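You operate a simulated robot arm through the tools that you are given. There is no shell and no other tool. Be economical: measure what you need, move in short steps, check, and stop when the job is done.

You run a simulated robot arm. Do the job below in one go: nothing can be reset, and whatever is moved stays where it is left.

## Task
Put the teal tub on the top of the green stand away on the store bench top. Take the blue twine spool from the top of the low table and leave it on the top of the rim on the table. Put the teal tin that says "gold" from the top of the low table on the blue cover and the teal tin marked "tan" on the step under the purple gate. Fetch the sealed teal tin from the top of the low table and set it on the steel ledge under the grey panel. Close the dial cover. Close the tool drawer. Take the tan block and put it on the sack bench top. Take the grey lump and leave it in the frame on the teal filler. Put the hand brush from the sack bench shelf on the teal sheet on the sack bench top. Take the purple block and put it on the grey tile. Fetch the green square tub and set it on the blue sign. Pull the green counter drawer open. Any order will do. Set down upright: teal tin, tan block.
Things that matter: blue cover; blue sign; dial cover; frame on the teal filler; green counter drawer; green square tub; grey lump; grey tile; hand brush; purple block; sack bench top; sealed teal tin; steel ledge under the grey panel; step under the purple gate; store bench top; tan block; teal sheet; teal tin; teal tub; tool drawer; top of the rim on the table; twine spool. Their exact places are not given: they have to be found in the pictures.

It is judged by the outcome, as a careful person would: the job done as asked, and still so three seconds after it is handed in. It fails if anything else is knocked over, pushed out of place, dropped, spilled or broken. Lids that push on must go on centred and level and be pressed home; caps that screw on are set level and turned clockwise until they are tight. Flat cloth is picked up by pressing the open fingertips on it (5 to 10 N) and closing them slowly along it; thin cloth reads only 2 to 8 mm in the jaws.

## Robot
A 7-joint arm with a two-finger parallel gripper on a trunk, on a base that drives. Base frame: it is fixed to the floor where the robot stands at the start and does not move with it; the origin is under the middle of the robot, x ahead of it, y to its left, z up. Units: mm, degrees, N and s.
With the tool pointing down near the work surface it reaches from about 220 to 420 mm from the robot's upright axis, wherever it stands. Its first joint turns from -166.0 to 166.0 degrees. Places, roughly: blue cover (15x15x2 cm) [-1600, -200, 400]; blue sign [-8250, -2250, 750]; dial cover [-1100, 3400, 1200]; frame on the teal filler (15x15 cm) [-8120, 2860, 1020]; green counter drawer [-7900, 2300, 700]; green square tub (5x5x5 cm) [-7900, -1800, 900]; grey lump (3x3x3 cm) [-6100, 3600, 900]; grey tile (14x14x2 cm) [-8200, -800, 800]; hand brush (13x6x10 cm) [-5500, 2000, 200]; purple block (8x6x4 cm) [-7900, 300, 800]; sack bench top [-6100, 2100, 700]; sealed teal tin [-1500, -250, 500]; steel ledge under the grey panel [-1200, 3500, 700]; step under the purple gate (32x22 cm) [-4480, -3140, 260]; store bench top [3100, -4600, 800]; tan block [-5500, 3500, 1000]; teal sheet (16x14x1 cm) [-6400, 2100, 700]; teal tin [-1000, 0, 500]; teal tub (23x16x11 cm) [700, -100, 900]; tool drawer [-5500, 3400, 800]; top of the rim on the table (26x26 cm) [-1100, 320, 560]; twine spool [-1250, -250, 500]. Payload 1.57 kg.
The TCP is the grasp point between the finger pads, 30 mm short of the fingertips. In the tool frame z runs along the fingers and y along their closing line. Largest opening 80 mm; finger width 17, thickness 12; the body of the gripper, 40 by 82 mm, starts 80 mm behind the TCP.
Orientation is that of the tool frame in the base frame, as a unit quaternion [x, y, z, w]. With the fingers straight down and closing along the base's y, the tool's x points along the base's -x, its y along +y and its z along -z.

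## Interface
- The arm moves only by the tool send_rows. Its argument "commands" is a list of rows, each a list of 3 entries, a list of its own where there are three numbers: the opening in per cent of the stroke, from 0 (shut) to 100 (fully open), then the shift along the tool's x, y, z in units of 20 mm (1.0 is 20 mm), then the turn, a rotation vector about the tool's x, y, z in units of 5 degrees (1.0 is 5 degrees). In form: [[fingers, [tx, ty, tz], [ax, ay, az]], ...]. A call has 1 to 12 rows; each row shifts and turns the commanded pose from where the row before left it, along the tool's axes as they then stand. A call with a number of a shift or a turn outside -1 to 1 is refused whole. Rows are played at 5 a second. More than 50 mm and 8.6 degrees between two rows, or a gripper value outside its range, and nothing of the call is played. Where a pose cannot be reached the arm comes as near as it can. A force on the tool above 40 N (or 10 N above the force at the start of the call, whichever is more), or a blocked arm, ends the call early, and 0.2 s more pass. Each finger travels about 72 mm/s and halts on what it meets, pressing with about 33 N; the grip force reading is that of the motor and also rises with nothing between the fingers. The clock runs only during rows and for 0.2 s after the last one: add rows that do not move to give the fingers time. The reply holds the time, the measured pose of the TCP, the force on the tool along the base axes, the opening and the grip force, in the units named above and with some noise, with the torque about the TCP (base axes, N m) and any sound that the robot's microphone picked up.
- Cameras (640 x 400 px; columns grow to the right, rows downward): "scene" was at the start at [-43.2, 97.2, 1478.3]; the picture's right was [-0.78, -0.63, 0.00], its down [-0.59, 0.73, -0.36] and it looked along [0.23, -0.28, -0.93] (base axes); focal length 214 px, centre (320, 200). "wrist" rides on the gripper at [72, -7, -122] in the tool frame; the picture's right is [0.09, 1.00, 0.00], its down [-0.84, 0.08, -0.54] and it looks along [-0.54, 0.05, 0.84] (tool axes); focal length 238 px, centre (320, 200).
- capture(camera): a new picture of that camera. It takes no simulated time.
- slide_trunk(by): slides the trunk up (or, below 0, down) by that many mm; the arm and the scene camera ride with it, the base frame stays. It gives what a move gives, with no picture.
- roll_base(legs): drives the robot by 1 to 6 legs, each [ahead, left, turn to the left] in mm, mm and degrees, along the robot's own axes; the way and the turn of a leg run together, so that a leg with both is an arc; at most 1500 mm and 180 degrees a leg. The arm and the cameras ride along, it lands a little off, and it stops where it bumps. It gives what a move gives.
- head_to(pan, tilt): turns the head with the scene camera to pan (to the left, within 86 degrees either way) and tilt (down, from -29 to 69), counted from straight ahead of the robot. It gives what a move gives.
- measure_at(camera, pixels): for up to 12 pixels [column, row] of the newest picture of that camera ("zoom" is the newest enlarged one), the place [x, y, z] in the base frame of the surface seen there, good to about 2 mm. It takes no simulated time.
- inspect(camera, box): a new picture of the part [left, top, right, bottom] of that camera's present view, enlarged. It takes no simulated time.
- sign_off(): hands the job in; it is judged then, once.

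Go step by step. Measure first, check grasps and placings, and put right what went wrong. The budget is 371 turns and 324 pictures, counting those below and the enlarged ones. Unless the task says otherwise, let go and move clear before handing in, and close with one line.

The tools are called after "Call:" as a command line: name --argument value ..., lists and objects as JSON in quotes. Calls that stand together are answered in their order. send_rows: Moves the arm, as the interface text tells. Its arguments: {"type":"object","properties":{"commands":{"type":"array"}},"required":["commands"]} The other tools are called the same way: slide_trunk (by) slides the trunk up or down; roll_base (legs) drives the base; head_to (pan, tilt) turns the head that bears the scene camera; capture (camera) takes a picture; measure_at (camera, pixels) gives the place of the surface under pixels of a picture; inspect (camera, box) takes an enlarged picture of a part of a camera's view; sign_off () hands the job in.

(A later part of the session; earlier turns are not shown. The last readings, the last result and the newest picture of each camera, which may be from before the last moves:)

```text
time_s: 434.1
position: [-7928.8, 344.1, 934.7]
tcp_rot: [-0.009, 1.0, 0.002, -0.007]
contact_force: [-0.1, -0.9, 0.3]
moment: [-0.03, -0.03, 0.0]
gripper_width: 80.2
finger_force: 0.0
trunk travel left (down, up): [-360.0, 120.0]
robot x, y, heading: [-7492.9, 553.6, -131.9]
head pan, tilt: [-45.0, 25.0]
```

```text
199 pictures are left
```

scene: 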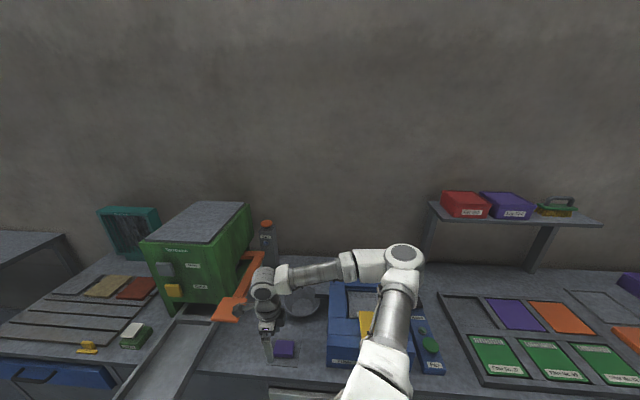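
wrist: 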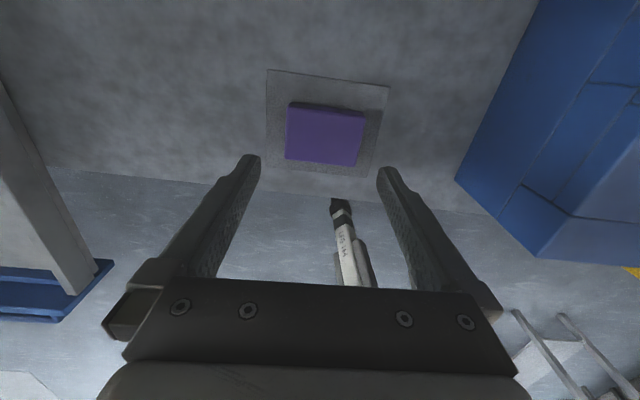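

Call:
measure_at --camera "wrist" --pixels '[[288, 130], [361, 135], [290, 108], [365, 115], [286, 155], [358, 165], [325, 135], [325, 100]]'

```text
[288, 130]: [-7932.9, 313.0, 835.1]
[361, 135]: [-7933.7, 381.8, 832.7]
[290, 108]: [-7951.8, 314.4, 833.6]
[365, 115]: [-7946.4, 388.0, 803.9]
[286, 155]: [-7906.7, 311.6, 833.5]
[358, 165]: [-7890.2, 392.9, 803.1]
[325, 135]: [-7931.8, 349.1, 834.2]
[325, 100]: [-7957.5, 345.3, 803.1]
```

Block centre (-7929,347), 71 mm long. Nudge, descend, grip.

Call:
send_rows --commands '[[100, [0, 0.15, 0], [0, 0, 0]]]'

Call:
slide_trunk --by -97

Call:
send_rows --commands '[[85, [0, 0, 0], [0, 0, 0]], [70, [0, 0, 0], [0, 0, 0]], [60, [0, 0, 0], [0, 0, 0]], [60, [0, 0, 0], [0, 0, 0]]]'

Call:
capture --camera "wrist"

```text
time_s: 434.5
position: [-7928.1, 348.9, 934.7]
tcp_rot: [-0.009, 1.0, 0.005, -0.006]
contact_force: [0.3, 0.0, -0.6]
moment: [-0.04, -0.01, 0.02]
gripper_width: 80.4
finger_force: 0.1
trunk travel left (down, up): [-360.0, 120.0]
robot x, y, heading: [-7491.6, 554.4, -131.8]
head pan, tilt: [-45.0, 25.0]
```

```text
time_s: 435.8
position: [-7928.4, 348.1, 838.2]
tcp_rot: [-0.009, 1.0, 0.002, -0.006]
contact_force: [-0.1, -0.4, -0.4]
moment: [0.0, 0.02, -0.01]
gripper_width: 79.8
finger_force: 0.1
trunk travel left (down, up): [-263.0, 217.0]
robot x, y, heading: [-7494.0, 555.0, -131.8]
head pan, tilt: [-45.0, 25.0]
```

```text
time_s: 436.8
position: [-7929.7, 347.0, 837.8]
tcp_rot: [-0.008, 1.0, 0.003, -0.006]
contact_force: [-0.3, 1.0, 1.7]
moment: [-0.06, 0.01, -0.02]
gripper_width: 73.5
finger_force: 33.3
trunk travel left (down, up): [-263.0, 217.0]
robot x, y, heading: [-7491.4, 557.1, -132.1]
head pan, tilt: [-45.0, 25.0]
```

```text
198 pictures are left
```

wrist: 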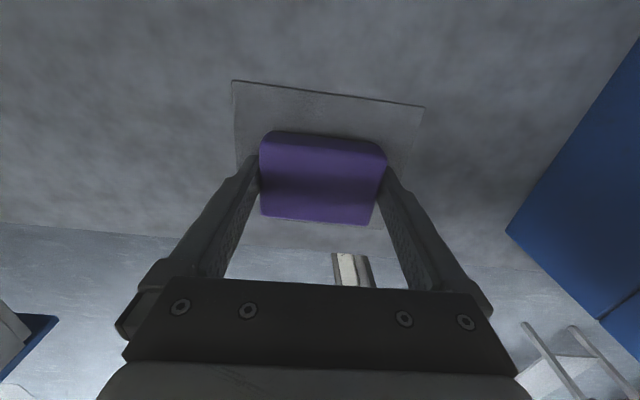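

Gripped (73.5 mm). Lift, back off, and move over toward the grey tile.

Call:
slide_trunk --by 180

Call:
roll_base --legs '[[-234, 260, 0], [996, 896, 0], [0, 0, -25]]'

Call:
head_to --pan -20 --tilt 30

Call:
capture --camera "scene"

```text
time_s: 438.8
position: [-7928.3, 348.5, 1016.9]
tcp_rot: [-0.008, 1.0, 0.003, -0.005]
contact_force: [0.2, 0.4, -1.5]
moment: [0.0, 0.0, 0.02]
gripper_width: 73.2
finger_force: 32.5
trunk travel left (down, up): [-443.0, 37.0]
robot x, y, heading: [-7492.5, 552.7, -131.9]
head pan, tilt: [-45.0, 25.0]
```

```text
time_s: 449.6
position: [-7675.1, -776.3, 1017.3]
tcp_rot: [0.223, 0.975, 0.003, -0.005]
contact_force: [-0.5, 0.2, 0.1]
moment: [0.02, -0.01, 0.01]
gripper_width: 73.1
finger_force: 32.3
trunk travel left (down, up): [-443.0, 37.0]
robot x, y, heading: [-7195.0, -791.0, -158.3]
head pan, tilt: [-45.0, 25.0]
```

```text
time_s: 450.5
position: [-7675.8, -777.9, 1017.9]
tcp_rot: [0.223, 0.975, 0.005, -0.005]
contact_force: [-0.1, -0.6, -1.2]
moment: [0.01, 0.01, -0.05]
gripper_width: 73.3
finger_force: 32.8
trunk travel left (down, up): [-443.0, 37.0]
robot x, y, heading: [-7193.7, -787.0, -158.8]
head pan, tilt: [-20.0, 30.0]
```

```text
197 pictures are left
```

scene: 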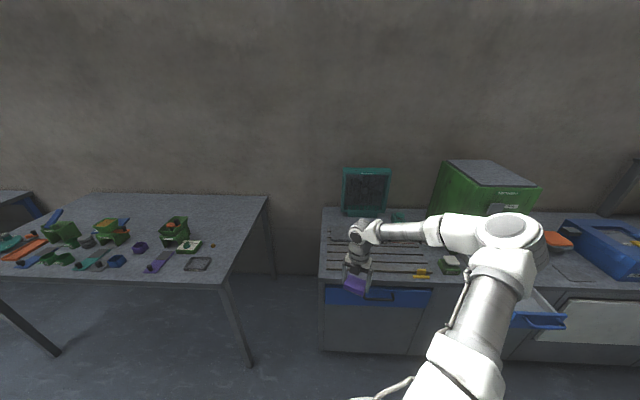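

Call:
roll_base --legs '[[284, -112, 0]]'

Call:
send_rows --commands '[[60, [0, 0, -1], [0, 0, 0]], [60, [0, 0, -1], [0, 0, 0]]]'

Call:
capture --camera "wrist"

Call:
capture --camera "scene"

```text
time_s: 453.0
position: [-7983.3, -776.6, 1018.5]
tcp_rot: [0.222, 0.975, 0.005, -0.004]
contact_force: [-0.4, 0.1, -0.5]
moment: [-0.01, 0.0, 0.01]
gripper_width: 73.2
finger_force: 33.1
trunk travel left (down, up): [-443.0, 37.0]
robot x, y, heading: [-7500.5, -788.3, -158.3]
head pan, tilt: [-20.0, 30.0]
```

```text
time_s: 453.6
position: [-7982.1, -776.8, 1056.2]
tcp_rot: [0.223, 0.975, 0.004, -0.004]
contact_force: [0.6, -0.7, -0.1]
moment: [-0.03, -0.04, 0.01]
gripper_width: 73.3
finger_force: 32.7
trunk travel left (down, up): [-443.0, 37.0]
robot x, y, heading: [-7500.2, -787.5, -158.3]
head pan, tilt: [-20.0, 30.0]
```

```text
196 pictures are left
```

wrist: 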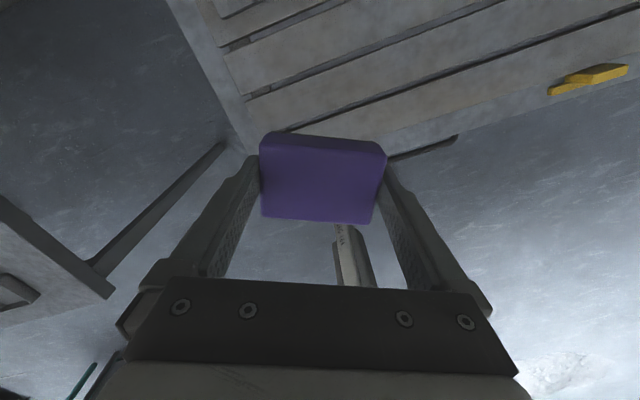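

```text
195 pictures are left
```

scene: 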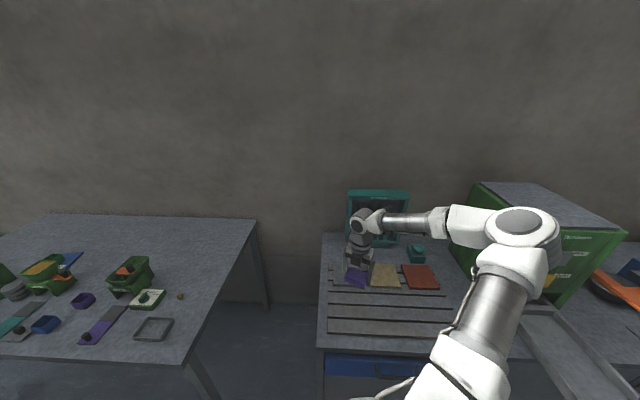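

Call:
send_rows --commands '[[60, [0.925, -0.5, 0], [0, 0, 0]], [60, [0.925, -0.5, 0], [0, 0, 0]], [60, [0.925, -0.5, 0], [0, 0, 0]], [60, [0.925, -0.5, 0], [0, 0, 0]], [60, [0.925, -0.5, 0], [0, 0, 0]], [60, [0.925, -0.5, 0], [0, 0, 0]], [60, [0.925, -0.5, 0], [0, 0, 0]]]'

Call:
capture --camera "wrist"

Call:
inspect --camera "scene" --box '[310, 190, 450, 340]'

```text
time_s: 455.2
position: [-8128.0, -784.7, 1057.8]
tcp_rot: [0.221, 0.975, 0.005, -0.004]
contact_force: [0.3, -1.0, -2.0]
moment: [-0.01, 0.01, 0.01]
gripper_width: 73.4
finger_force: 33.1
trunk travel left (down, up): [-443.0, 37.0]
robot x, y, heading: [-7503.3, -790.0, -158.4]
head pan, tilt: [-20.0, 30.0]
```

```text
194 pictures are left
```

wrist: 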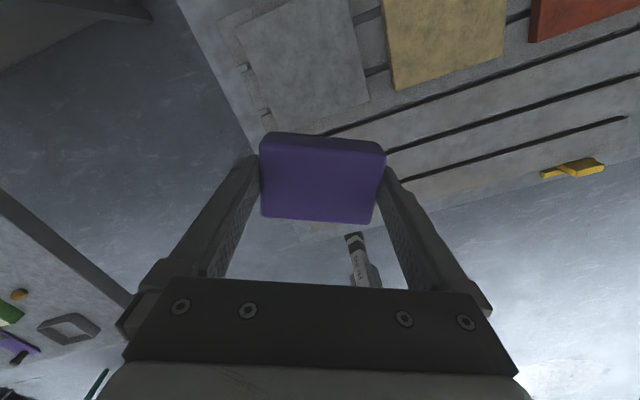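

```text
2.67 times, centred on (380, 265) of scene
```

zoom: 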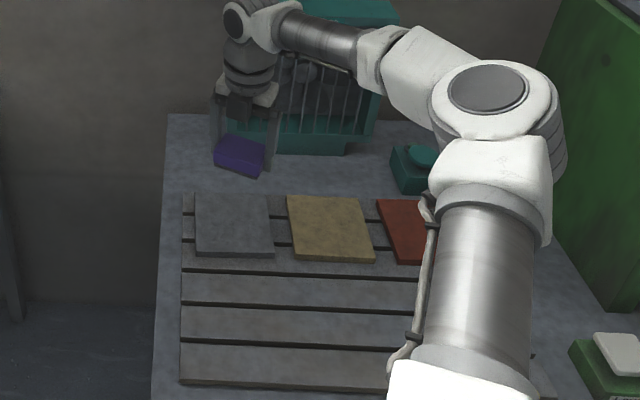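

Call:
measure_at --camera "wrist" --pixels '[[238, 30], [262, 120], [348, 5], [366, 98], [300, 60], [310, 110]]'

Call:
measure_at --camera "zoom" --pixels '[[200, 245], [265, 250], [235, 225], [235, 205]]'

```text
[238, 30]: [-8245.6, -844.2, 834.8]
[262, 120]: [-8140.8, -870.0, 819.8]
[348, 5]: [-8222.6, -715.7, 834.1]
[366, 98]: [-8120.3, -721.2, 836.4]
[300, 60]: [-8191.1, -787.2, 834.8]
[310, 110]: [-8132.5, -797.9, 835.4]
```

```text
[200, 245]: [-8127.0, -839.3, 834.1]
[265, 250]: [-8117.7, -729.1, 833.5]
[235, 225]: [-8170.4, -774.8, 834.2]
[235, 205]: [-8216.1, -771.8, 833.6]
```

Tile spans x -8118…-8250, y -850…-718. Edge the base a bit closer and extend further.

Call:
roll_base --legs '[[28, -11, 0]]'

Call:
send_rows --commands '[[60, [0.9, -0.44, 0], [0, 0, 0]], [60, [0.9, -0.44, 0], [0, 0, 0]]]'

```text
time_s: 456.1
position: [-8158.8, -786.1, 1059.3]
tcp_rot: [0.221, 0.975, 0.005, -0.005]
contact_force: [-0.6, 0.4, -1.5]
moment: [-0.01, 0.01, 0.0]
gripper_width: 73.3
finger_force: 33.0
trunk travel left (down, up): [-443.0, 37.0]
robot x, y, heading: [-7529.1, -790.4, -158.5]
head pan, tilt: [-20.0, 30.0]
```

```text
time_s: 456.6
position: [-8199.5, -785.6, 1059.5]
tcp_rot: [0.222, 0.975, 0.003, -0.004]
contact_force: [-0.1, 0.3, 0.0]
moment: [0.03, -0.02, 0.0]
gripper_width: 73.1
finger_force: 32.7
trunk travel left (down, up): [-443.0, 37.0]
robot x, y, heading: [-7531.0, -788.4, -158.3]
head pan, tilt: [-20.0, 30.0]
```

Reached. Check clearance to the fan frame before lowering.

Call:
inspect --camera "scene" --box '[310, 180, 450, 300]'

Call:
measure_at --camera "zoom" --pixels '[[300, 150], [400, 200], [400, 60], [330, 190], [390, 175], [280, 120]]'

Call:
capture --camera "wrist"

```text
3.33 times, centred on (380, 240) of scene
```

zoom: 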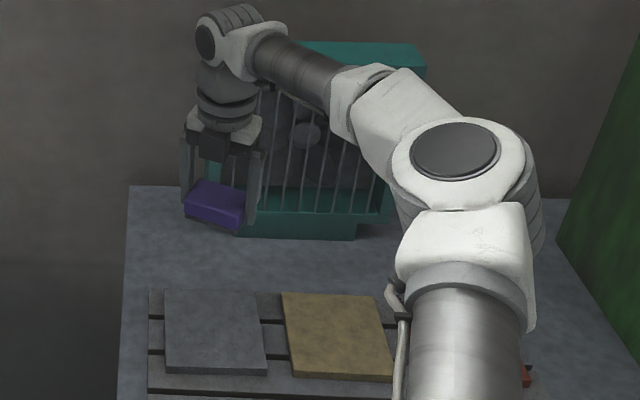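

```text
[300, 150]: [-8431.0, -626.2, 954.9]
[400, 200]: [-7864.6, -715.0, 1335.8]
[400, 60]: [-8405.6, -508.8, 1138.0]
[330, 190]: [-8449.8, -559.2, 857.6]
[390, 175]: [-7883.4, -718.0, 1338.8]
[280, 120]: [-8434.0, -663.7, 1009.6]
```

```text
191 pictures are left
```

wrist: 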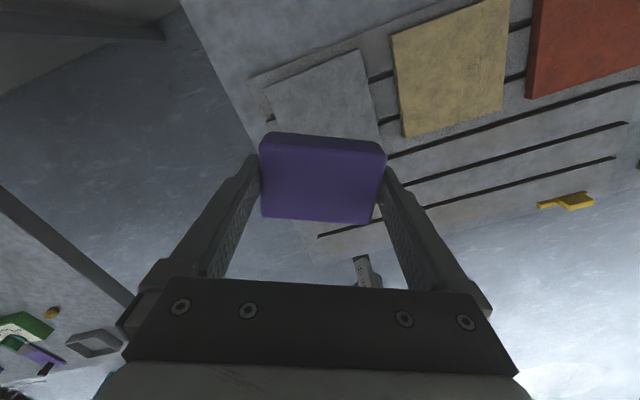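

Fan is ~200 mm farther. Adjust and lower.

Call:
send_rows --commands '[[60, [-0.65, 0.3, 0], [0, 0, 0]]]'

Call:
slide_trunk --by -180

Call:
slide_trunk --by -4

Call:
slide_trunk --by -2

```text
time_s: 457.1
position: [-8186.3, -785.7, 1059.9]
tcp_rot: [0.221, 0.975, 0.005, -0.006]
contact_force: [0.6, -0.3, -1.0]
moment: [0.0, -0.04, 0.0]
gripper_width: 72.9
finger_force: 32.8
trunk travel left (down, up): [-443.0, 37.0]
robot x, y, heading: [-7536.5, -788.0, -158.5]
head pan, tilt: [-20.0, 30.0]
```

```text
time_s: 459.1
position: [-8183.7, -787.1, 879.4]
tcp_rot: [0.221, 0.975, 0.005, -0.005]
contact_force: [-0.9, 0.5, -0.8]
moment: [0.01, -0.03, 0.0]
gripper_width: 73.2
finger_force: 33.8
trunk travel left (down, up): [-263.0, 217.0]
robot x, y, heading: [-7532.2, -789.8, -158.2]
head pan, tilt: [-20.0, 30.0]
```

```text
time_s: 459.6
position: [-8183.4, -786.0, 874.9]
tcp_rot: [0.222, 0.975, 0.004, -0.005]
contact_force: [-0.6, 0.2, 0.0]
moment: [-0.02, 0.01, -0.02]
gripper_width: 73.3
finger_force: 33.1
trunk travel left (down, up): [-259.0, 221.0]
robot x, y, heading: [-7533.1, -787.5, -158.3]
head pan, tilt: [-20.0, 30.0]
```

```text
time_s: 460.1
position: [-8184.2, -785.2, 872.5]
tcp_rot: [0.222, 0.975, 0.005, -0.005]
contact_force: [-0.1, 0.1, -0.5]
moment: [0.0, 0.0, 0.02]
gripper_width: 73.2
finger_force: 32.7
trunk travel left (down, up): [-257.0, 223.0]
robot x, y, heading: [-7529.1, -788.3, -158.2]
head pan, tilt: [-20.0, 30.0]
```

Call:
slide_trunk --by -2

Call:
slide_trunk --by -1.5

```text
time_s: 460.6
position: [-8183.5, -786.7, 870.5]
tcp_rot: [0.222, 0.975, 0.005, -0.006]
contact_force: [0.3, -0.6, -0.3]
moment: [-0.02, 0.02, -0.01]
gripper_width: 73.2
finger_force: 33.0
trunk travel left (down, up): [-255.0, 225.0]
robot x, y, heading: [-7532.4, -789.6, -158.1]
head pan, tilt: [-20.0, 30.0]
```

```text
time_s: 461.1
position: [-8184.4, -786.7, 869.2]
tcp_rot: [0.222, 0.975, 0.004, -0.006]
contact_force: [0.2, 1.3, 1.0]
moment: [-0.07, 0.0, 0.01]
gripper_width: 73.2
finger_force: 33.1
trunk travel left (down, up): [-254.0, 226.0]
robot x, y, heading: [-7535.1, -787.6, -158.4]
head pan, tilt: [-20.0, 30.0]
```

Just touching. One more millimetre, then release and rise.

Call:
slide_trunk --by -0.8

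Call:
send_rows --commands '[[96, [0, 0, 0], [0, 0, 0]], [100, [0, 0, 0], [0, 0, 0]], [100, [0, 0, 0], [0, 0, 0]], [100, [0, 0, 0], [0, 0, 0]]]'

Call:
slide_trunk --by 190

Call:
capture --camera "wrist"

```text
time_s: 461.6
position: [-8184.5, -785.9, 868.8]
tcp_rot: [0.222, 0.975, 0.003, -0.005]
contact_force: [0.4, -0.5, 5.8]
moment: [-0.19, 0.04, -0.03]
gripper_width: 73.1
finger_force: 32.8
trunk travel left (down, up): [-253.0, 227.0]
robot x, y, heading: [-7532.3, -785.2, -158.6]
head pan, tilt: [-20.0, 30.0]
```

```text
time_s: 462.6
position: [-8183.6, -785.7, 869.2]
tcp_rot: [0.222, 0.975, 0.005, -0.005]
contact_force: [0.0, -0.9, -0.4]
moment: [-0.02, 0.0, 0.01]
gripper_width: 80.0
finger_force: 0.1
trunk travel left (down, up): [-253.0, 227.0]
robot x, y, heading: [-7533.2, -789.2, -158.3]
head pan, tilt: [-20.0, 30.0]
```

```text
time_s: 464.7
position: [-8182.0, -786.0, 1058.4]
tcp_rot: [0.222, 0.975, 0.005, -0.005]
contact_force: [-0.7, -0.5, 0.5]
moment: [0.01, 0.02, -0.02]
gripper_width: 80.5
finger_force: 0.1
trunk travel left (down, up): [-443.0, 37.0]
robot x, y, heading: [-7532.7, -787.8, -158.4]
head pan, tilt: [-20.0, 30.0]
```

```text
190 pictures are left
```

wrist: 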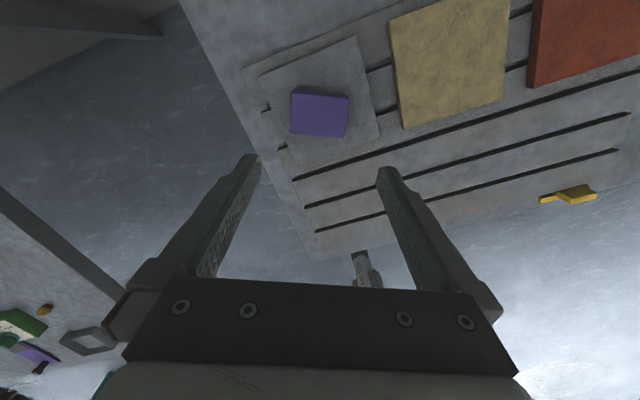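

Purple block sits on the tile. Retract and drive north to the green counter drawer.

Call:
send_rows --commands '[[100, [-0.925, 0.46, 0], [0, 0, 0]], [100, [-0.925, 0.46, 0], [0, 0, 0]], [100, [-0.925, 0.46, 0], [0, 0, 0]], [100, [-0.925, 0.46, 0], [0, 0, 0]], [100, [-0.925, 0.46, 0], [0, 0, 0]], [100, [-0.925, 0.46, 0], [0, 0, 0]], [100, [-0.925, 0.46, 0], [0, 0, 0]], [100, [-0.925, 0.46, 0], [0, 0, 0]], [100, [-0.925, 0.46, 0], [0, 0, 0]], [100, [-0.925, 0.46, 0], [0, 0, 0]], [100, [-0.925, 0.46, 0], [0, 0, 0]]]'

Call:
roll_base --legs '[[-372, 147, 0], [-458, -1160, 0], [-458, -1160, 0], [-220, -558, 0]]'

Call:
head_to --pan -20 --tilt 30

Call:
capture --camera "scene"

```text
time_s: 467.1
position: [-7957.3, -783.6, 1057.6]
tcp_rot: [0.222, 0.975, 0.004, -0.004]
contact_force: [-0.2, 0.4, 0.1]
moment: [-0.01, 0.0, -0.02]
gripper_width: 79.8
finger_force: 0.0
trunk travel left (down, up): [-443.0, 37.0]
robot x, y, heading: [-7534.7, -789.2, -158.5]
head pan, tilt: [-20.0, 30.0]
```

```text
time_s: 491.6
position: [-7544.4, 2346.3, 1057.7]
tcp_rot: [0.229, 0.973, 0.005, -0.005]
contact_force: [-0.2, 0.4, 0.0]
moment: [0.0, 0.0, -0.02]
gripper_width: 79.9
finger_force: 0.0
trunk travel left (down, up): [-443.0, 37.0]
robot x, y, heading: [-7114.7, 2333.9, -159.4]
head pan, tilt: [-20.0, 30.0]
```

```text
time_s: 492.2
position: [-7544.6, 2345.3, 1057.2]
tcp_rot: [0.229, 0.973, 0.004, -0.005]
contact_force: [-0.3, 0.4, -0.2]
moment: [0.02, 0.02, 0.01]
gripper_width: 80.3
finger_force: 0.1
trunk travel left (down, up): [-443.0, 37.0]
robot x, y, heading: [-7118.4, 2332.9, -159.4]
head pan, tilt: [-20.0, 30.0]
```

```text
189 pictures are left
```

scene: 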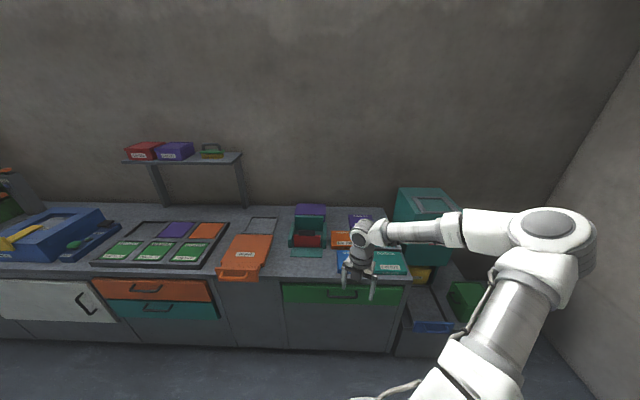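

The green drawer with a dark handle is at (340,294); the teal filler with a framed top at (430,205). Zoom and measure.

Call:
inspect --camera "scene" --box '[270, 180, 480, 340]'

Call:
measure_at --camera "zoom" --pixels '[[165, 335], [265, 340], [215, 350], [215, 335], [215, 325], [100, 320], [345, 325], [490, 65], [460, 50], [530, 75], [420, 290], [480, 345]]'

```text
2.50 times, centred on (375, 260) of scene
```

zoom: 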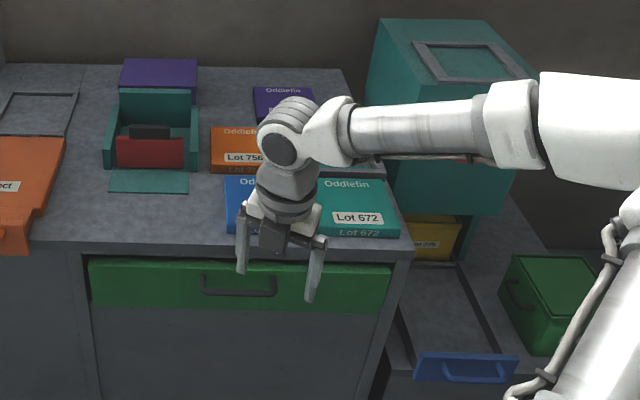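

```text
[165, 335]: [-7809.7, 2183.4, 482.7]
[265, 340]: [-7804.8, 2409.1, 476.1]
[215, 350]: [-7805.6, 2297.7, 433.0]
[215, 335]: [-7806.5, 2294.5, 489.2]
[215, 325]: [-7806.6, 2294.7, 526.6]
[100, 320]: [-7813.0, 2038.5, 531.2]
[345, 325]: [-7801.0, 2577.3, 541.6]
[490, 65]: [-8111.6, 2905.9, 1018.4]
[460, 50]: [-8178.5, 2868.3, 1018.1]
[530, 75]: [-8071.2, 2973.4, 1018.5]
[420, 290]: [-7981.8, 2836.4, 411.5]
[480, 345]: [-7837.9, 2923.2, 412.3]
```

Call:
measure_at --camera "zoom" --pixels '[[237, 292], [204, 283], [275, 286], [225, 290], [255, 293], [150, 280], [237, 280], [150, 262], [237, 250], [150, 300], [480, 370], [410, 365]]'

Call:
inspect --camera "scene" --box '[320, 270, 370, 310]'

```text
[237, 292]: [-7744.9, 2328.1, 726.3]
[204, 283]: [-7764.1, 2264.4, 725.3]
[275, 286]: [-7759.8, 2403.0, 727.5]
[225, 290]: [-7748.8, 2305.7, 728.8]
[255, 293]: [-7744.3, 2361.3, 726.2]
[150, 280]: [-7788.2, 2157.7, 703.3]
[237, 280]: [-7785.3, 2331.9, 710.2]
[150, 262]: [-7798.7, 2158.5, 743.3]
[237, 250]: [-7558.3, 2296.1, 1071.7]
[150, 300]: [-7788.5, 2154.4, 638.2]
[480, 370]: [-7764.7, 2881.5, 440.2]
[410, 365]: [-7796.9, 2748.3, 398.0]
```

```text
10.00 times, centred on (345, 290) of scene
```

zoom: 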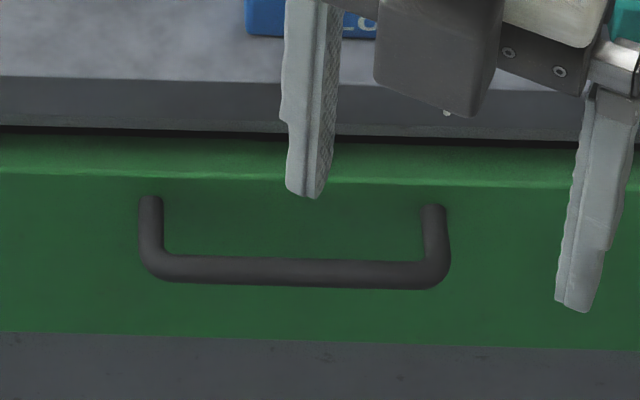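

Handle bar at x≈-7748, y 2265–2403, z≈726; 32 mm gap to the drawer face at -7787. I'll hook it with closed fingers from above. Check the boxes near the counter edge.

Call:
inspect --camera "scene" --box '[320, 230, 440, 310]'

Call:
measure_at --camera "zoom" --pixels '[[360, 218], [460, 220], [100, 210], [180, 215], [320, 240], [450, 240], [320, 255], [400, 180]]'

```text
5.00 times, centred on (380, 270) of scene
```

zoom: 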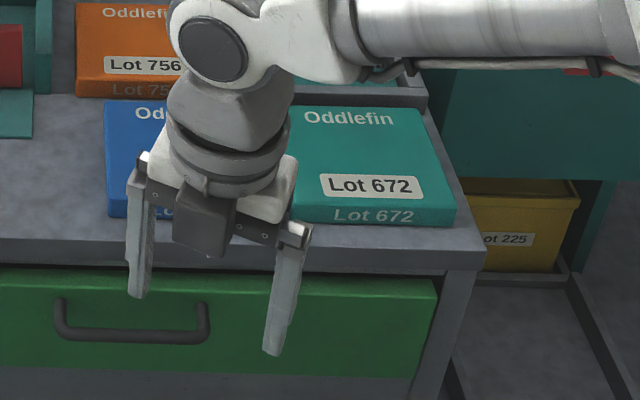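

```text
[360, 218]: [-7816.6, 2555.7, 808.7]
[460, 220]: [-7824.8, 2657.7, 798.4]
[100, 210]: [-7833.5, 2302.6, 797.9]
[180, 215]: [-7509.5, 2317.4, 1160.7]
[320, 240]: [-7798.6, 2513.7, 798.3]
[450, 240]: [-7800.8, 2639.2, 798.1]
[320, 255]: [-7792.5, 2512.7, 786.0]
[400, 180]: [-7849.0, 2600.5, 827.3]
```

Call:
send_rows --commands '[[0, [0, 0, 0], [0, 0, -1]], [0, [0, 0, 0], [0, 0, -1]], [0, [0, 0, 0], [0, 0, -1]], [0, [0, 0, 0], [0, 0, -1]], [0, [0, 0, 0], [0, 0, -1]], [0, [0, 0, 0], [0, 0, -0.3]]]'

Call:
roll_base --legs '[[233, -27, 0]]'

Call:
slide_trunk --by -200

Call:
capture --camera "wrist"

Call:
capture --camera "scene"

```text
time_s: 493.6
position: [-7543.6, 2345.7, 1057.4]
tcp_rot: [-0.001, 1.0, 0.005, -0.004]
contact_force: [0.2, -0.5, -0.9]
moment: [-0.05, 0.0, 0.02]
gripper_width: 0.0
finger_force: 21.5
trunk travel left (down, up): [-443.0, 37.0]
robot x, y, heading: [-7118.9, 2328.9, -159.2]
head pan, tilt: [-20.0, 30.0]
```

```text
time_s: 495.8
position: [-7774.2, 2284.9, 1058.4]
tcp_rot: [-0.001, 1.0, 0.006, -0.003]
contact_force: [-0.4, 0.2, -0.3]
moment: [-0.02, -0.01, -0.02]
gripper_width: 0.2
finger_force: 21.1
trunk travel left (down, up): [-443.0, 37.0]
robot x, y, heading: [-7350.0, 2270.8, -159.3]
head pan, tilt: [-20.0, 30.0]
```

```text
time_s: 498.0
position: [-7774.8, 2284.2, 857.6]
tcp_rot: [-0.002, 1.0, 0.005, -0.004]
contact_force: [0.2, 0.3, 0.8]
moment: [0.03, -0.03, -0.03]
gripper_width: 0.2
finger_force: 21.6
trunk travel left (down, up): [-243.0, 237.0]
robot x, y, heading: [-7350.2, 2278.0, -159.3]
head pan, tilt: [-20.0, 30.0]
```

```text
185 pictures are left
```

wrist: 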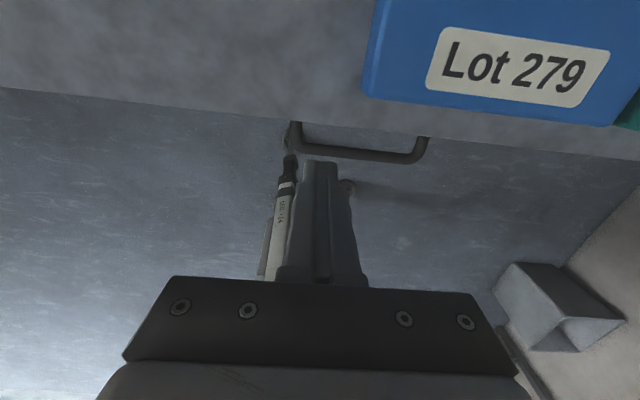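

```text
184 pictures are left
```

scene: 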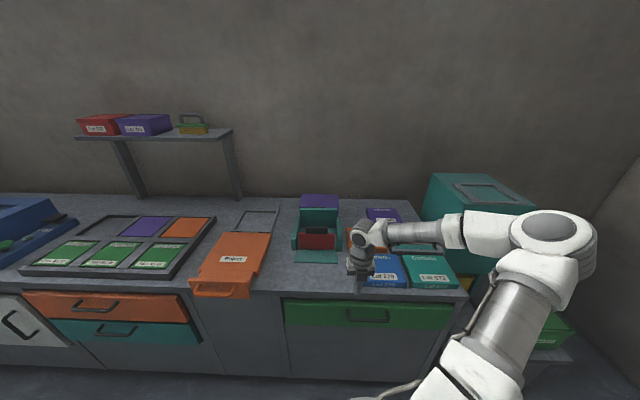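

Call:
measure_at --camera "wrist" --pixels '[[300, 143], [340, 151], [380, 157], [415, 157], [292, 127], [425, 140], [345, 135], [370, 95], [500, 115]]'

```text
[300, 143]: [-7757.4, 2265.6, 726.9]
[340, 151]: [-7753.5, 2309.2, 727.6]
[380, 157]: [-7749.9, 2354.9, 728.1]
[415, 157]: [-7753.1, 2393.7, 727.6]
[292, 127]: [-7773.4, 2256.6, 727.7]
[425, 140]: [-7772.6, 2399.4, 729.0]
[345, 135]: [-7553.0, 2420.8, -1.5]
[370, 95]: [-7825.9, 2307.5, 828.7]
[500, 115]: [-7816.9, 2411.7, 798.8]
```

Fingers line up between bar and face. Lower to hook.

Call:
slide_trunk --by -122

Call:
capture --camera "wrist"

Call:
inspect --camera "scene" --box '[310, 220, 430, 340]'

```text
time_s: 499.5
position: [-7775.4, 2284.7, 735.2]
tcp_rot: [-0.002, 1.0, 0.005, -0.004]
contact_force: [0.1, -0.1, -0.4]
moment: [0.01, -0.01, -0.01]
gripper_width: 0.0
finger_force: 21.0
trunk travel left (down, up): [-121.0, 359.0]
robot x, y, heading: [-7350.4, 2272.4, -159.3]
head pan, tilt: [-20.0, 30.0]
```

```text
183 pictures are left
```

wrist: 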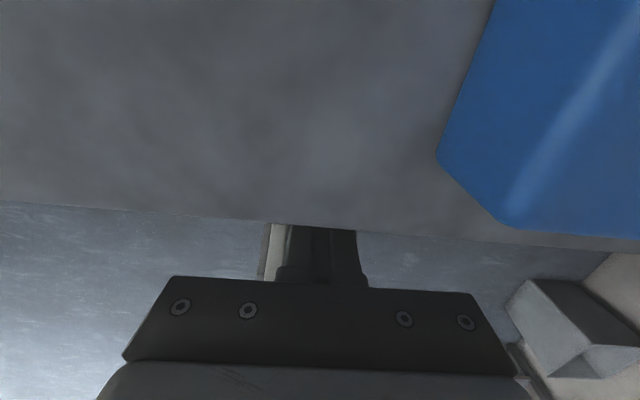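

```text
3.33 times, centred on (370, 280) of scene
```

zoom: 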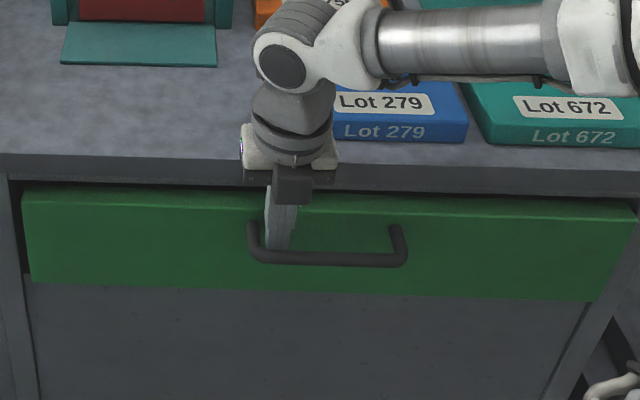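

Hooked. Pull by backing off a little.

Call:
roll_base --legs '[[-75, 28, 0]]'

Call:
capture --camera "scene"

```text
time_s: 500.7
position: [-7695.2, 2284.6, 734.2]
tcp_rot: [-0.001, 1.0, 0.004, -0.004]
contact_force: [-0.8, 0.3, 0.3]
moment: [-0.03, 0.0, 0.02]
gripper_width: 0.0
finger_force: 21.2
trunk travel left (down, up): [-121.0, 359.0]
robot x, y, heading: [-7273.0, 2277.1, -159.0]
head pan, tilt: [-20.0, 30.0]
```

```text
181 pictures are left
```

scene: 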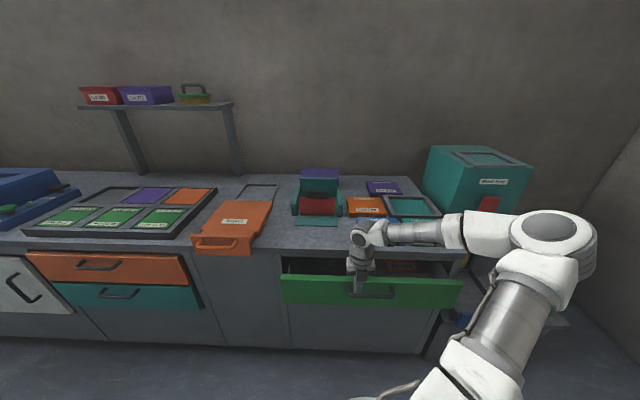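

The drawer is coming out. Continue another ~140 mm.

Call:
roll_base --legs '[[-131, 50, 0]]'

Call:
capture --camera "scene"

Call:
capture --camera "wrist"

```text
time_s: 502.2
position: [-7553.8, 2285.4, 735.1]
tcp_rot: [-0.002, 1.0, 0.005, -0.003]
contact_force: [-0.3, 0.5, 0.7]
moment: [-0.02, -0.01, 0.02]
gripper_width: 0.0
finger_force: 21.4
trunk travel left (down, up): [-121.0, 359.0]
robot x, y, heading: [-7129.9, 2269.8, -159.2]
head pan, tilt: [-20.0, 30.0]
```

```text
180 pictures are left
```

scene: 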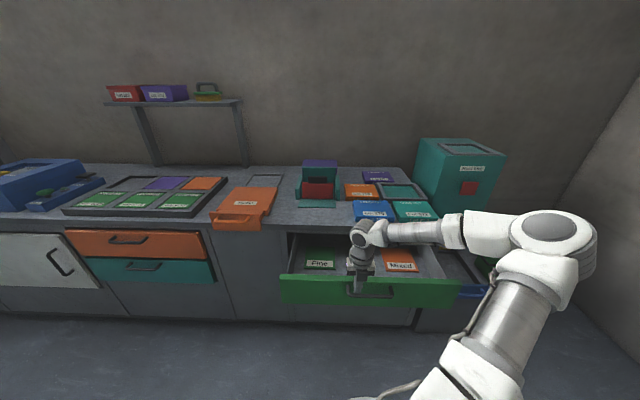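

```text
179 pictures are left
```

wrist: 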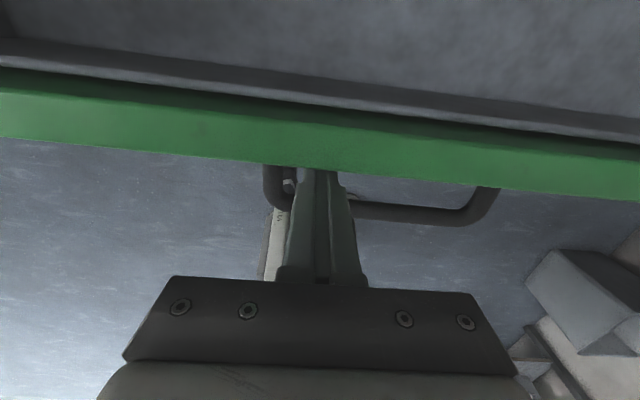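

Open ~210 mm. Pull 80 mm more to be clearly open.

Call:
roll_base --legs '[[-75, 28, 0]]'

Call:
slide_trunk --by 120

Call:
capture --camera "scene"

```text
time_s: 503.3
position: [-7473.1, 2287.6, 735.7]
tcp_rot: [0.0, 1.0, 0.005, -0.004]
contact_force: [0.5, 0.1, 0.4]
moment: [0.0, -0.02, -0.01]
gripper_width: 0.0
finger_force: 21.6
trunk travel left (down, up): [-121.0, 359.0]
robot x, y, heading: [-7046.3, 2275.0, -159.1]
head pan, tilt: [-20.0, 30.0]
```

```text
time_s: 504.8
position: [-7473.8, 2286.8, 854.8]
tcp_rot: [-0.001, 1.0, 0.005, -0.003]
contact_force: [-0.3, 0.4, 0.7]
moment: [0.0, 0.01, 0.01]
gripper_width: 0.3
finger_force: 22.0
trunk travel left (down, up): [-241.0, 239.0]
robot x, y, heading: [-7053.4, 2273.7, -159.5]
head pan, tilt: [-20.0, 30.0]
```

```text
178 pictures are left
```

scene: 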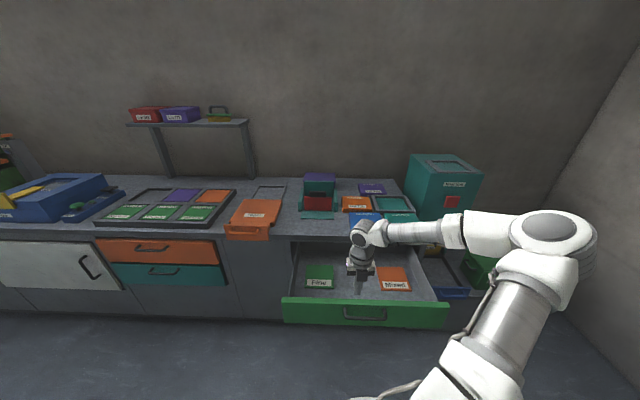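

Drawer is open ~300 mm. Now turn to view the north wall benches.

Call:
roll_base --legs '[[0, 0, -120]]'

Call:
head_to --pan -20 --tilt 25

Call:
capture --camera "scene"

Call:
head_to --pan -75 --tilt 30

Call:
capture --camera "scene"

```text
time_s: 512.0
position: [-6822.4, 2634.7, 854.8]
tcp_rot: [0.869, 0.495, 0.005, 0.002]
contact_force: [-0.2, -1.0, -0.7]
moment: [-0.02, -0.01, -0.02]
gripper_width: 0.0
finger_force: 21.6
trunk travel left (down, up): [-241.0, 239.0]
robot x, y, heading: [-7048.7, 2273.2, 79.9]
head pan, tilt: [-20.0, 30.0]
```

```text
time_s: 512.7
position: [-6822.3, 2635.0, 854.2]
tcp_rot: [0.869, 0.495, 0.005, 0.002]
contact_force: [0.3, -0.2, 0.6]
moment: [0.02, -0.01, 0.02]
gripper_width: 0.0
finger_force: 21.0
trunk travel left (down, up): [-241.0, 239.0]
robot x, y, heading: [-7049.2, 2276.6, 80.1]
head pan, tilt: [-20.0, 25.0]
```

```text
177 pictures are left
```

scene: 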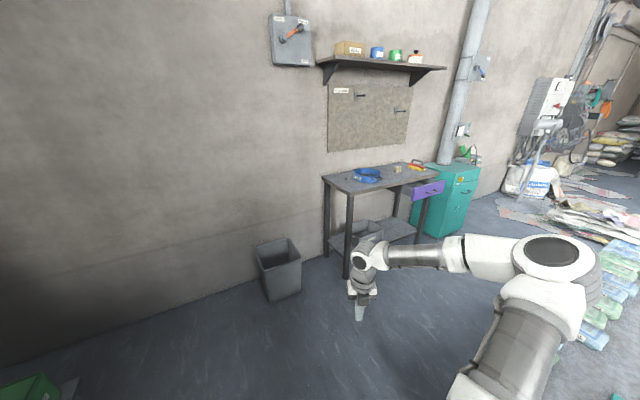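

```text
time_s: 513.9
position: [-6823.0, 2635.4, 855.1]
tcp_rot: [0.869, 0.495, 0.005, 0.003]
contact_force: [0.6, -0.5, -0.2]
moment: [0.04, 0.02, -0.02]
gripper_width: 0.2
finger_force: 20.9
trunk travel left (down, up): [-241.0, 239.0]
robot x, y, heading: [-7051.1, 2275.3, 80.2]
head pan, tilt: [-75.0, 30.0]
```

```text
176 pictures are left
```

scene: 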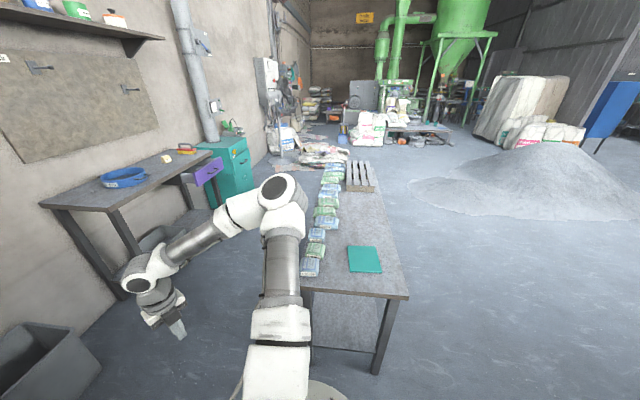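

The tool table with an open purple drawer and the sack bench with the teal sheet (364,260) are visible. Zoom and measure.

Call:
inspect --camera "scene" --box '[60, 125, 270, 265]'

Call:
measure_at --camera "zoom" --pixels '[[318, 92], [385, 65], [190, 150], [440, 130], [400, 150], [480, 110], [150, 230], [260, 145], [460, 140], [560, 90], [535, 40], [330, 100]]'

Call:
measure_at --camera "scene" --pixels '[[364, 260], [350, 250], [380, 268], [408, 297], [302, 285], [310, 270], [340, 215], [380, 368], [390, 240], [335, 195], [370, 180], [350, 345]]'

```text
2.86 times, centred on (165, 195) of scene
```

zoom: 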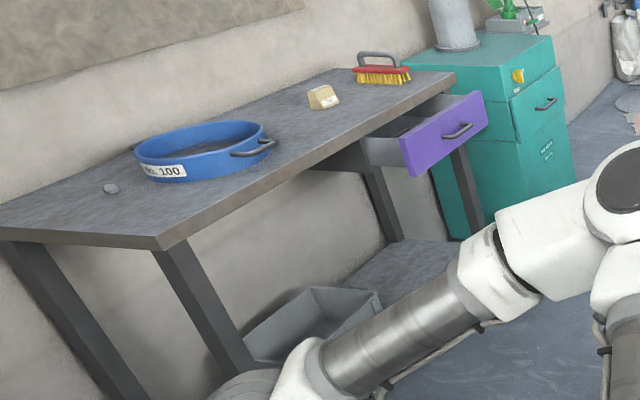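

```text
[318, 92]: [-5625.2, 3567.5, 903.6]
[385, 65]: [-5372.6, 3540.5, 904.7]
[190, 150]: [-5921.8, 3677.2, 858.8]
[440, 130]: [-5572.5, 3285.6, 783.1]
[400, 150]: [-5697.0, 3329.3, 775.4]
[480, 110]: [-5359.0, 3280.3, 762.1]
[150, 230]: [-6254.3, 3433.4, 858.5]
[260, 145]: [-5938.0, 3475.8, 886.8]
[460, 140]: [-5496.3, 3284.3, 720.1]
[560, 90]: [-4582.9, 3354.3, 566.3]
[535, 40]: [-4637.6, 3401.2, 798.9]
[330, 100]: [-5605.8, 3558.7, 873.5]
```

```text
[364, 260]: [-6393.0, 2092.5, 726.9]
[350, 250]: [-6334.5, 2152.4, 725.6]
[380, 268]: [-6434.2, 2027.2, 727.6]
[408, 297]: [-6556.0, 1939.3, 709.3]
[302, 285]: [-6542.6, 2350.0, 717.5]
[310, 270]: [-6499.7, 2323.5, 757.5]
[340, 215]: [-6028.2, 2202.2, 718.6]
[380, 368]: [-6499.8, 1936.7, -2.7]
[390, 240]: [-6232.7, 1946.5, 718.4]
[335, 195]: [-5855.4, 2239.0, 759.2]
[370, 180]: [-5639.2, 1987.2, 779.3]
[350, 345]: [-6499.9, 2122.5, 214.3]
```

Tool drawer front is at y≈3282 (z 700–783), open about 110 mm; tan block at (-5615,3563,904), sack bench top z 718. First drive in front of the drawer.

Call:
roll_base --legs '[[0, 0, 32], [439, -447, 0], [-577, -1135, 0]]'

Call:
head_to --pan -25 --tilt 30

Call:
capture --camera "scene"

```text
time_s: 528.1
position: [-5528.6, 3151.9, 855.3]
tcp_rot: [0.706, 0.709, 0.006, 0.001]
contact_force: [0.4, 0.2, -0.5]
moment: [-0.01, 0.0, -0.01]
gripper_width: 0.0
finger_force: 21.5
trunk travel left (down, up): [-241.0, 239.0]
robot x, y, heading: [-5535.8, 2724.3, 110.9]
head pan, tilt: [-75.0, 30.0]
```

```text
time_s: 529.3
position: [-5530.0, 3152.7, 855.3]
tcp_rot: [0.705, 0.709, 0.007, 0.001]
contact_force: [0.0, 0.0, 0.1]
moment: [0.04, -0.01, -0.04]
gripper_width: 0.0
finger_force: 21.4
trunk travel left (down, up): [-241.0, 239.0]
robot x, y, heading: [-5540.9, 2729.6, 111.1]
head pan, tilt: [-25.0, 30.0]
```

```text
174 pictures are left
```

scene: 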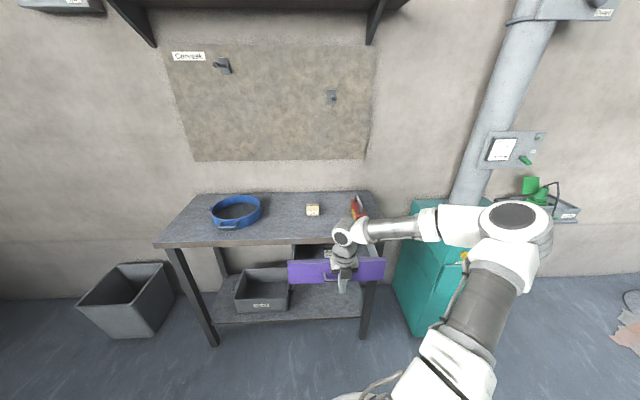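

Call:
inspect --camera "scene" --box '[150, 180, 400, 320]'

Call:
measure_at --camera "scene" --pixels '[[313, 210], [313, 214], [308, 207], [318, 207], [300, 270], [320, 270], [328, 275], [375, 268], [300, 240], [178, 225], [340, 315], [290, 320]]'

```text
2.56 times, centred on (275, 250) of scene
```

zoom: 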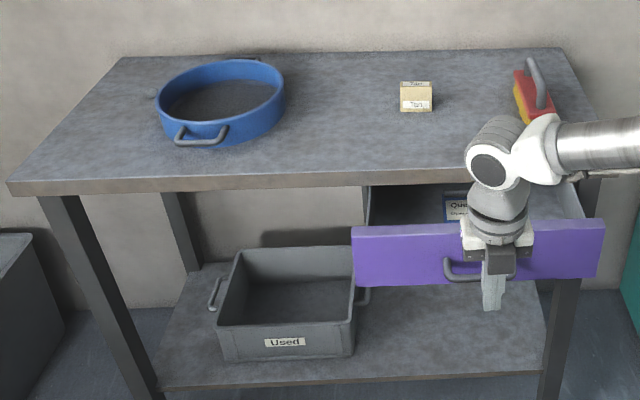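

```text
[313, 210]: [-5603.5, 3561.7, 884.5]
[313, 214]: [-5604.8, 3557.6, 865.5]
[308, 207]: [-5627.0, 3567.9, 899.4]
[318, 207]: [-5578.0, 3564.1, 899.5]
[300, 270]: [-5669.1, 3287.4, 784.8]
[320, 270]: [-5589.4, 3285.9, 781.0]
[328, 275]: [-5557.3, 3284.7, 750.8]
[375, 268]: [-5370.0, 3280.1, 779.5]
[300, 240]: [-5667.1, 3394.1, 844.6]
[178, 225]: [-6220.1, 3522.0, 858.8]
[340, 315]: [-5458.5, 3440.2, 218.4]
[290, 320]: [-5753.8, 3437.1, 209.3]
```

Lower in front of the handle and push the drawer in with the base, finishing with the arm.

Call:
slide_trunk --by -110

Call:
roll_base --legs '[[149, -57, 0]]'

Call:
capture --camera "scene"

```text
time_s: 530.7
position: [-5529.9, 3150.6, 745.4]
tcp_rot: [0.706, 0.709, 0.006, 0.001]
contact_force: [-0.2, 0.5, 0.5]
moment: [0.05, 0.04, -0.01]
gripper_width: 0.0
finger_force: 21.3
trunk travel left (down, up): [-131.0, 349.0]
robot x, y, heading: [-5539.5, 2727.0, 110.9]
head pan, tilt: [-25.0, 30.0]
```

```text
time_s: 532.3
position: [-5531.3, 3309.2, 745.6]
tcp_rot: [0.705, 0.709, 0.007, 0.001]
contact_force: [-0.5, 0.2, -0.2]
moment: [-0.01, 0.01, 0.0]
gripper_width: 0.0
finger_force: 21.7
trunk travel left (down, up): [-131.0, 349.0]
robot x, y, heading: [-5541.8, 2880.9, 110.8]
head pan, tilt: [-25.0, 30.0]
```

```text
172 pictures are left
```

scene: 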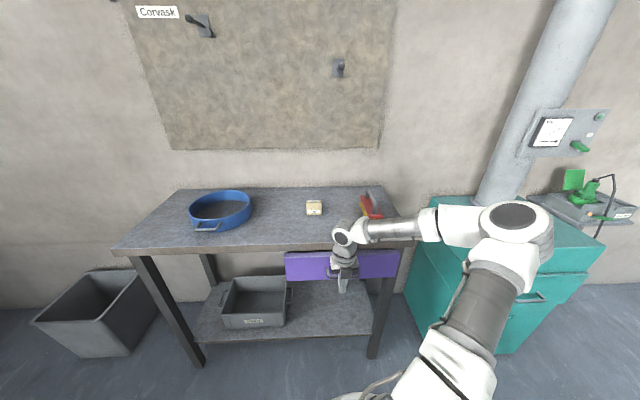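

Call:
measure_at --camera "scene" --pixels '[[300, 265], [390, 262], [300, 248], [320, 265]]'

Call:
send_rows --commands '[[0, [0.6, 0, 0], [0, 0, 0]], [0, [0.6, 0, 0], [0, 0, 0]], [0, [0.5, 0, 0], [0, 0, 0]], [0, [0.3, 0, 0], [0, 0, 0]]]'

```text
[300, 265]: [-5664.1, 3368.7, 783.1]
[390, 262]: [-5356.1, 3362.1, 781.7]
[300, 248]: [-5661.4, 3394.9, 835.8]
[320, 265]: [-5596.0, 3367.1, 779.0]
```

```text
time_s: 533.3
position: [-5531.4, 3343.8, 746.7]
tcp_rot: [0.704, 0.71, 0.003, 0.005]
contact_force: [1.7, -34.8, 8.4]
moment: [0.81, -0.07, -0.42]
gripper_width: 0.0
finger_force: 21.1
trunk travel left (down, up): [-131.0, 349.0]
robot x, y, heading: [-5537.7, 2886.4, 110.9]
head pan, tilt: [-25.0, 30.0]
```

Resisting at 35 N — home. Back off and verify.

Call:
send_rows --commands '[[0, [-1, 0, 0], [0, 0, 0]], [0, [-1, 0, 0], [0, 0, 0]], [0, [-1, 0, 0], [0, 0, 0]], [0, [-1, 0, 0], [0, 0, 0]]]'

Call:
inspect --camera "scene" --box '[260, 180, 420, 300]'

Call:
measure_at --camera "zoom" --pixels '[[180, 280], [300, 280], [500, 270], [180, 245], [560, 285], [210, 105]]'

```text
time_s: 534.3
position: [-5528.8, 3267.9, 745.4]
tcp_rot: [0.705, 0.709, 0.007, 0.001]
contact_force: [-0.8, -0.2, 0.6]
moment: [0.0, 0.01, -0.03]
gripper_width: 0.1
finger_force: 21.4
trunk travel left (down, up): [-131.0, 349.0]
robot x, y, heading: [-5536.6, 2884.9, 111.2]
head pan, tilt: [-25.0, 30.0]
```

```text
3.33 times, centred on (340, 240) of scene
```

zoom: 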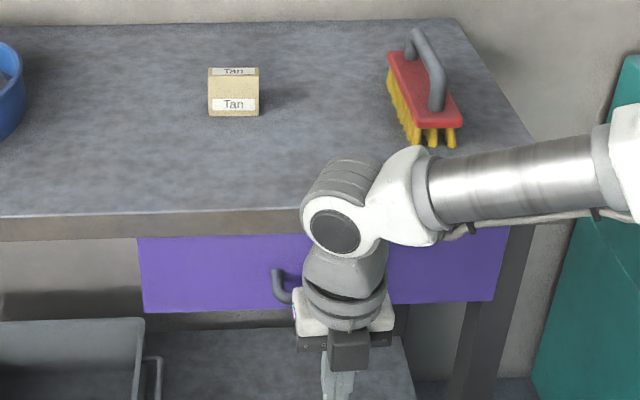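

```text
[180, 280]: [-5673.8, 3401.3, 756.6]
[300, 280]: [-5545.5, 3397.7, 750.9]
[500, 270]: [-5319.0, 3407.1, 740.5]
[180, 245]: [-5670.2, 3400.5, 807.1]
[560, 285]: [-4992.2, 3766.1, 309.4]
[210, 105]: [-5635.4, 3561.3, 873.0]
```

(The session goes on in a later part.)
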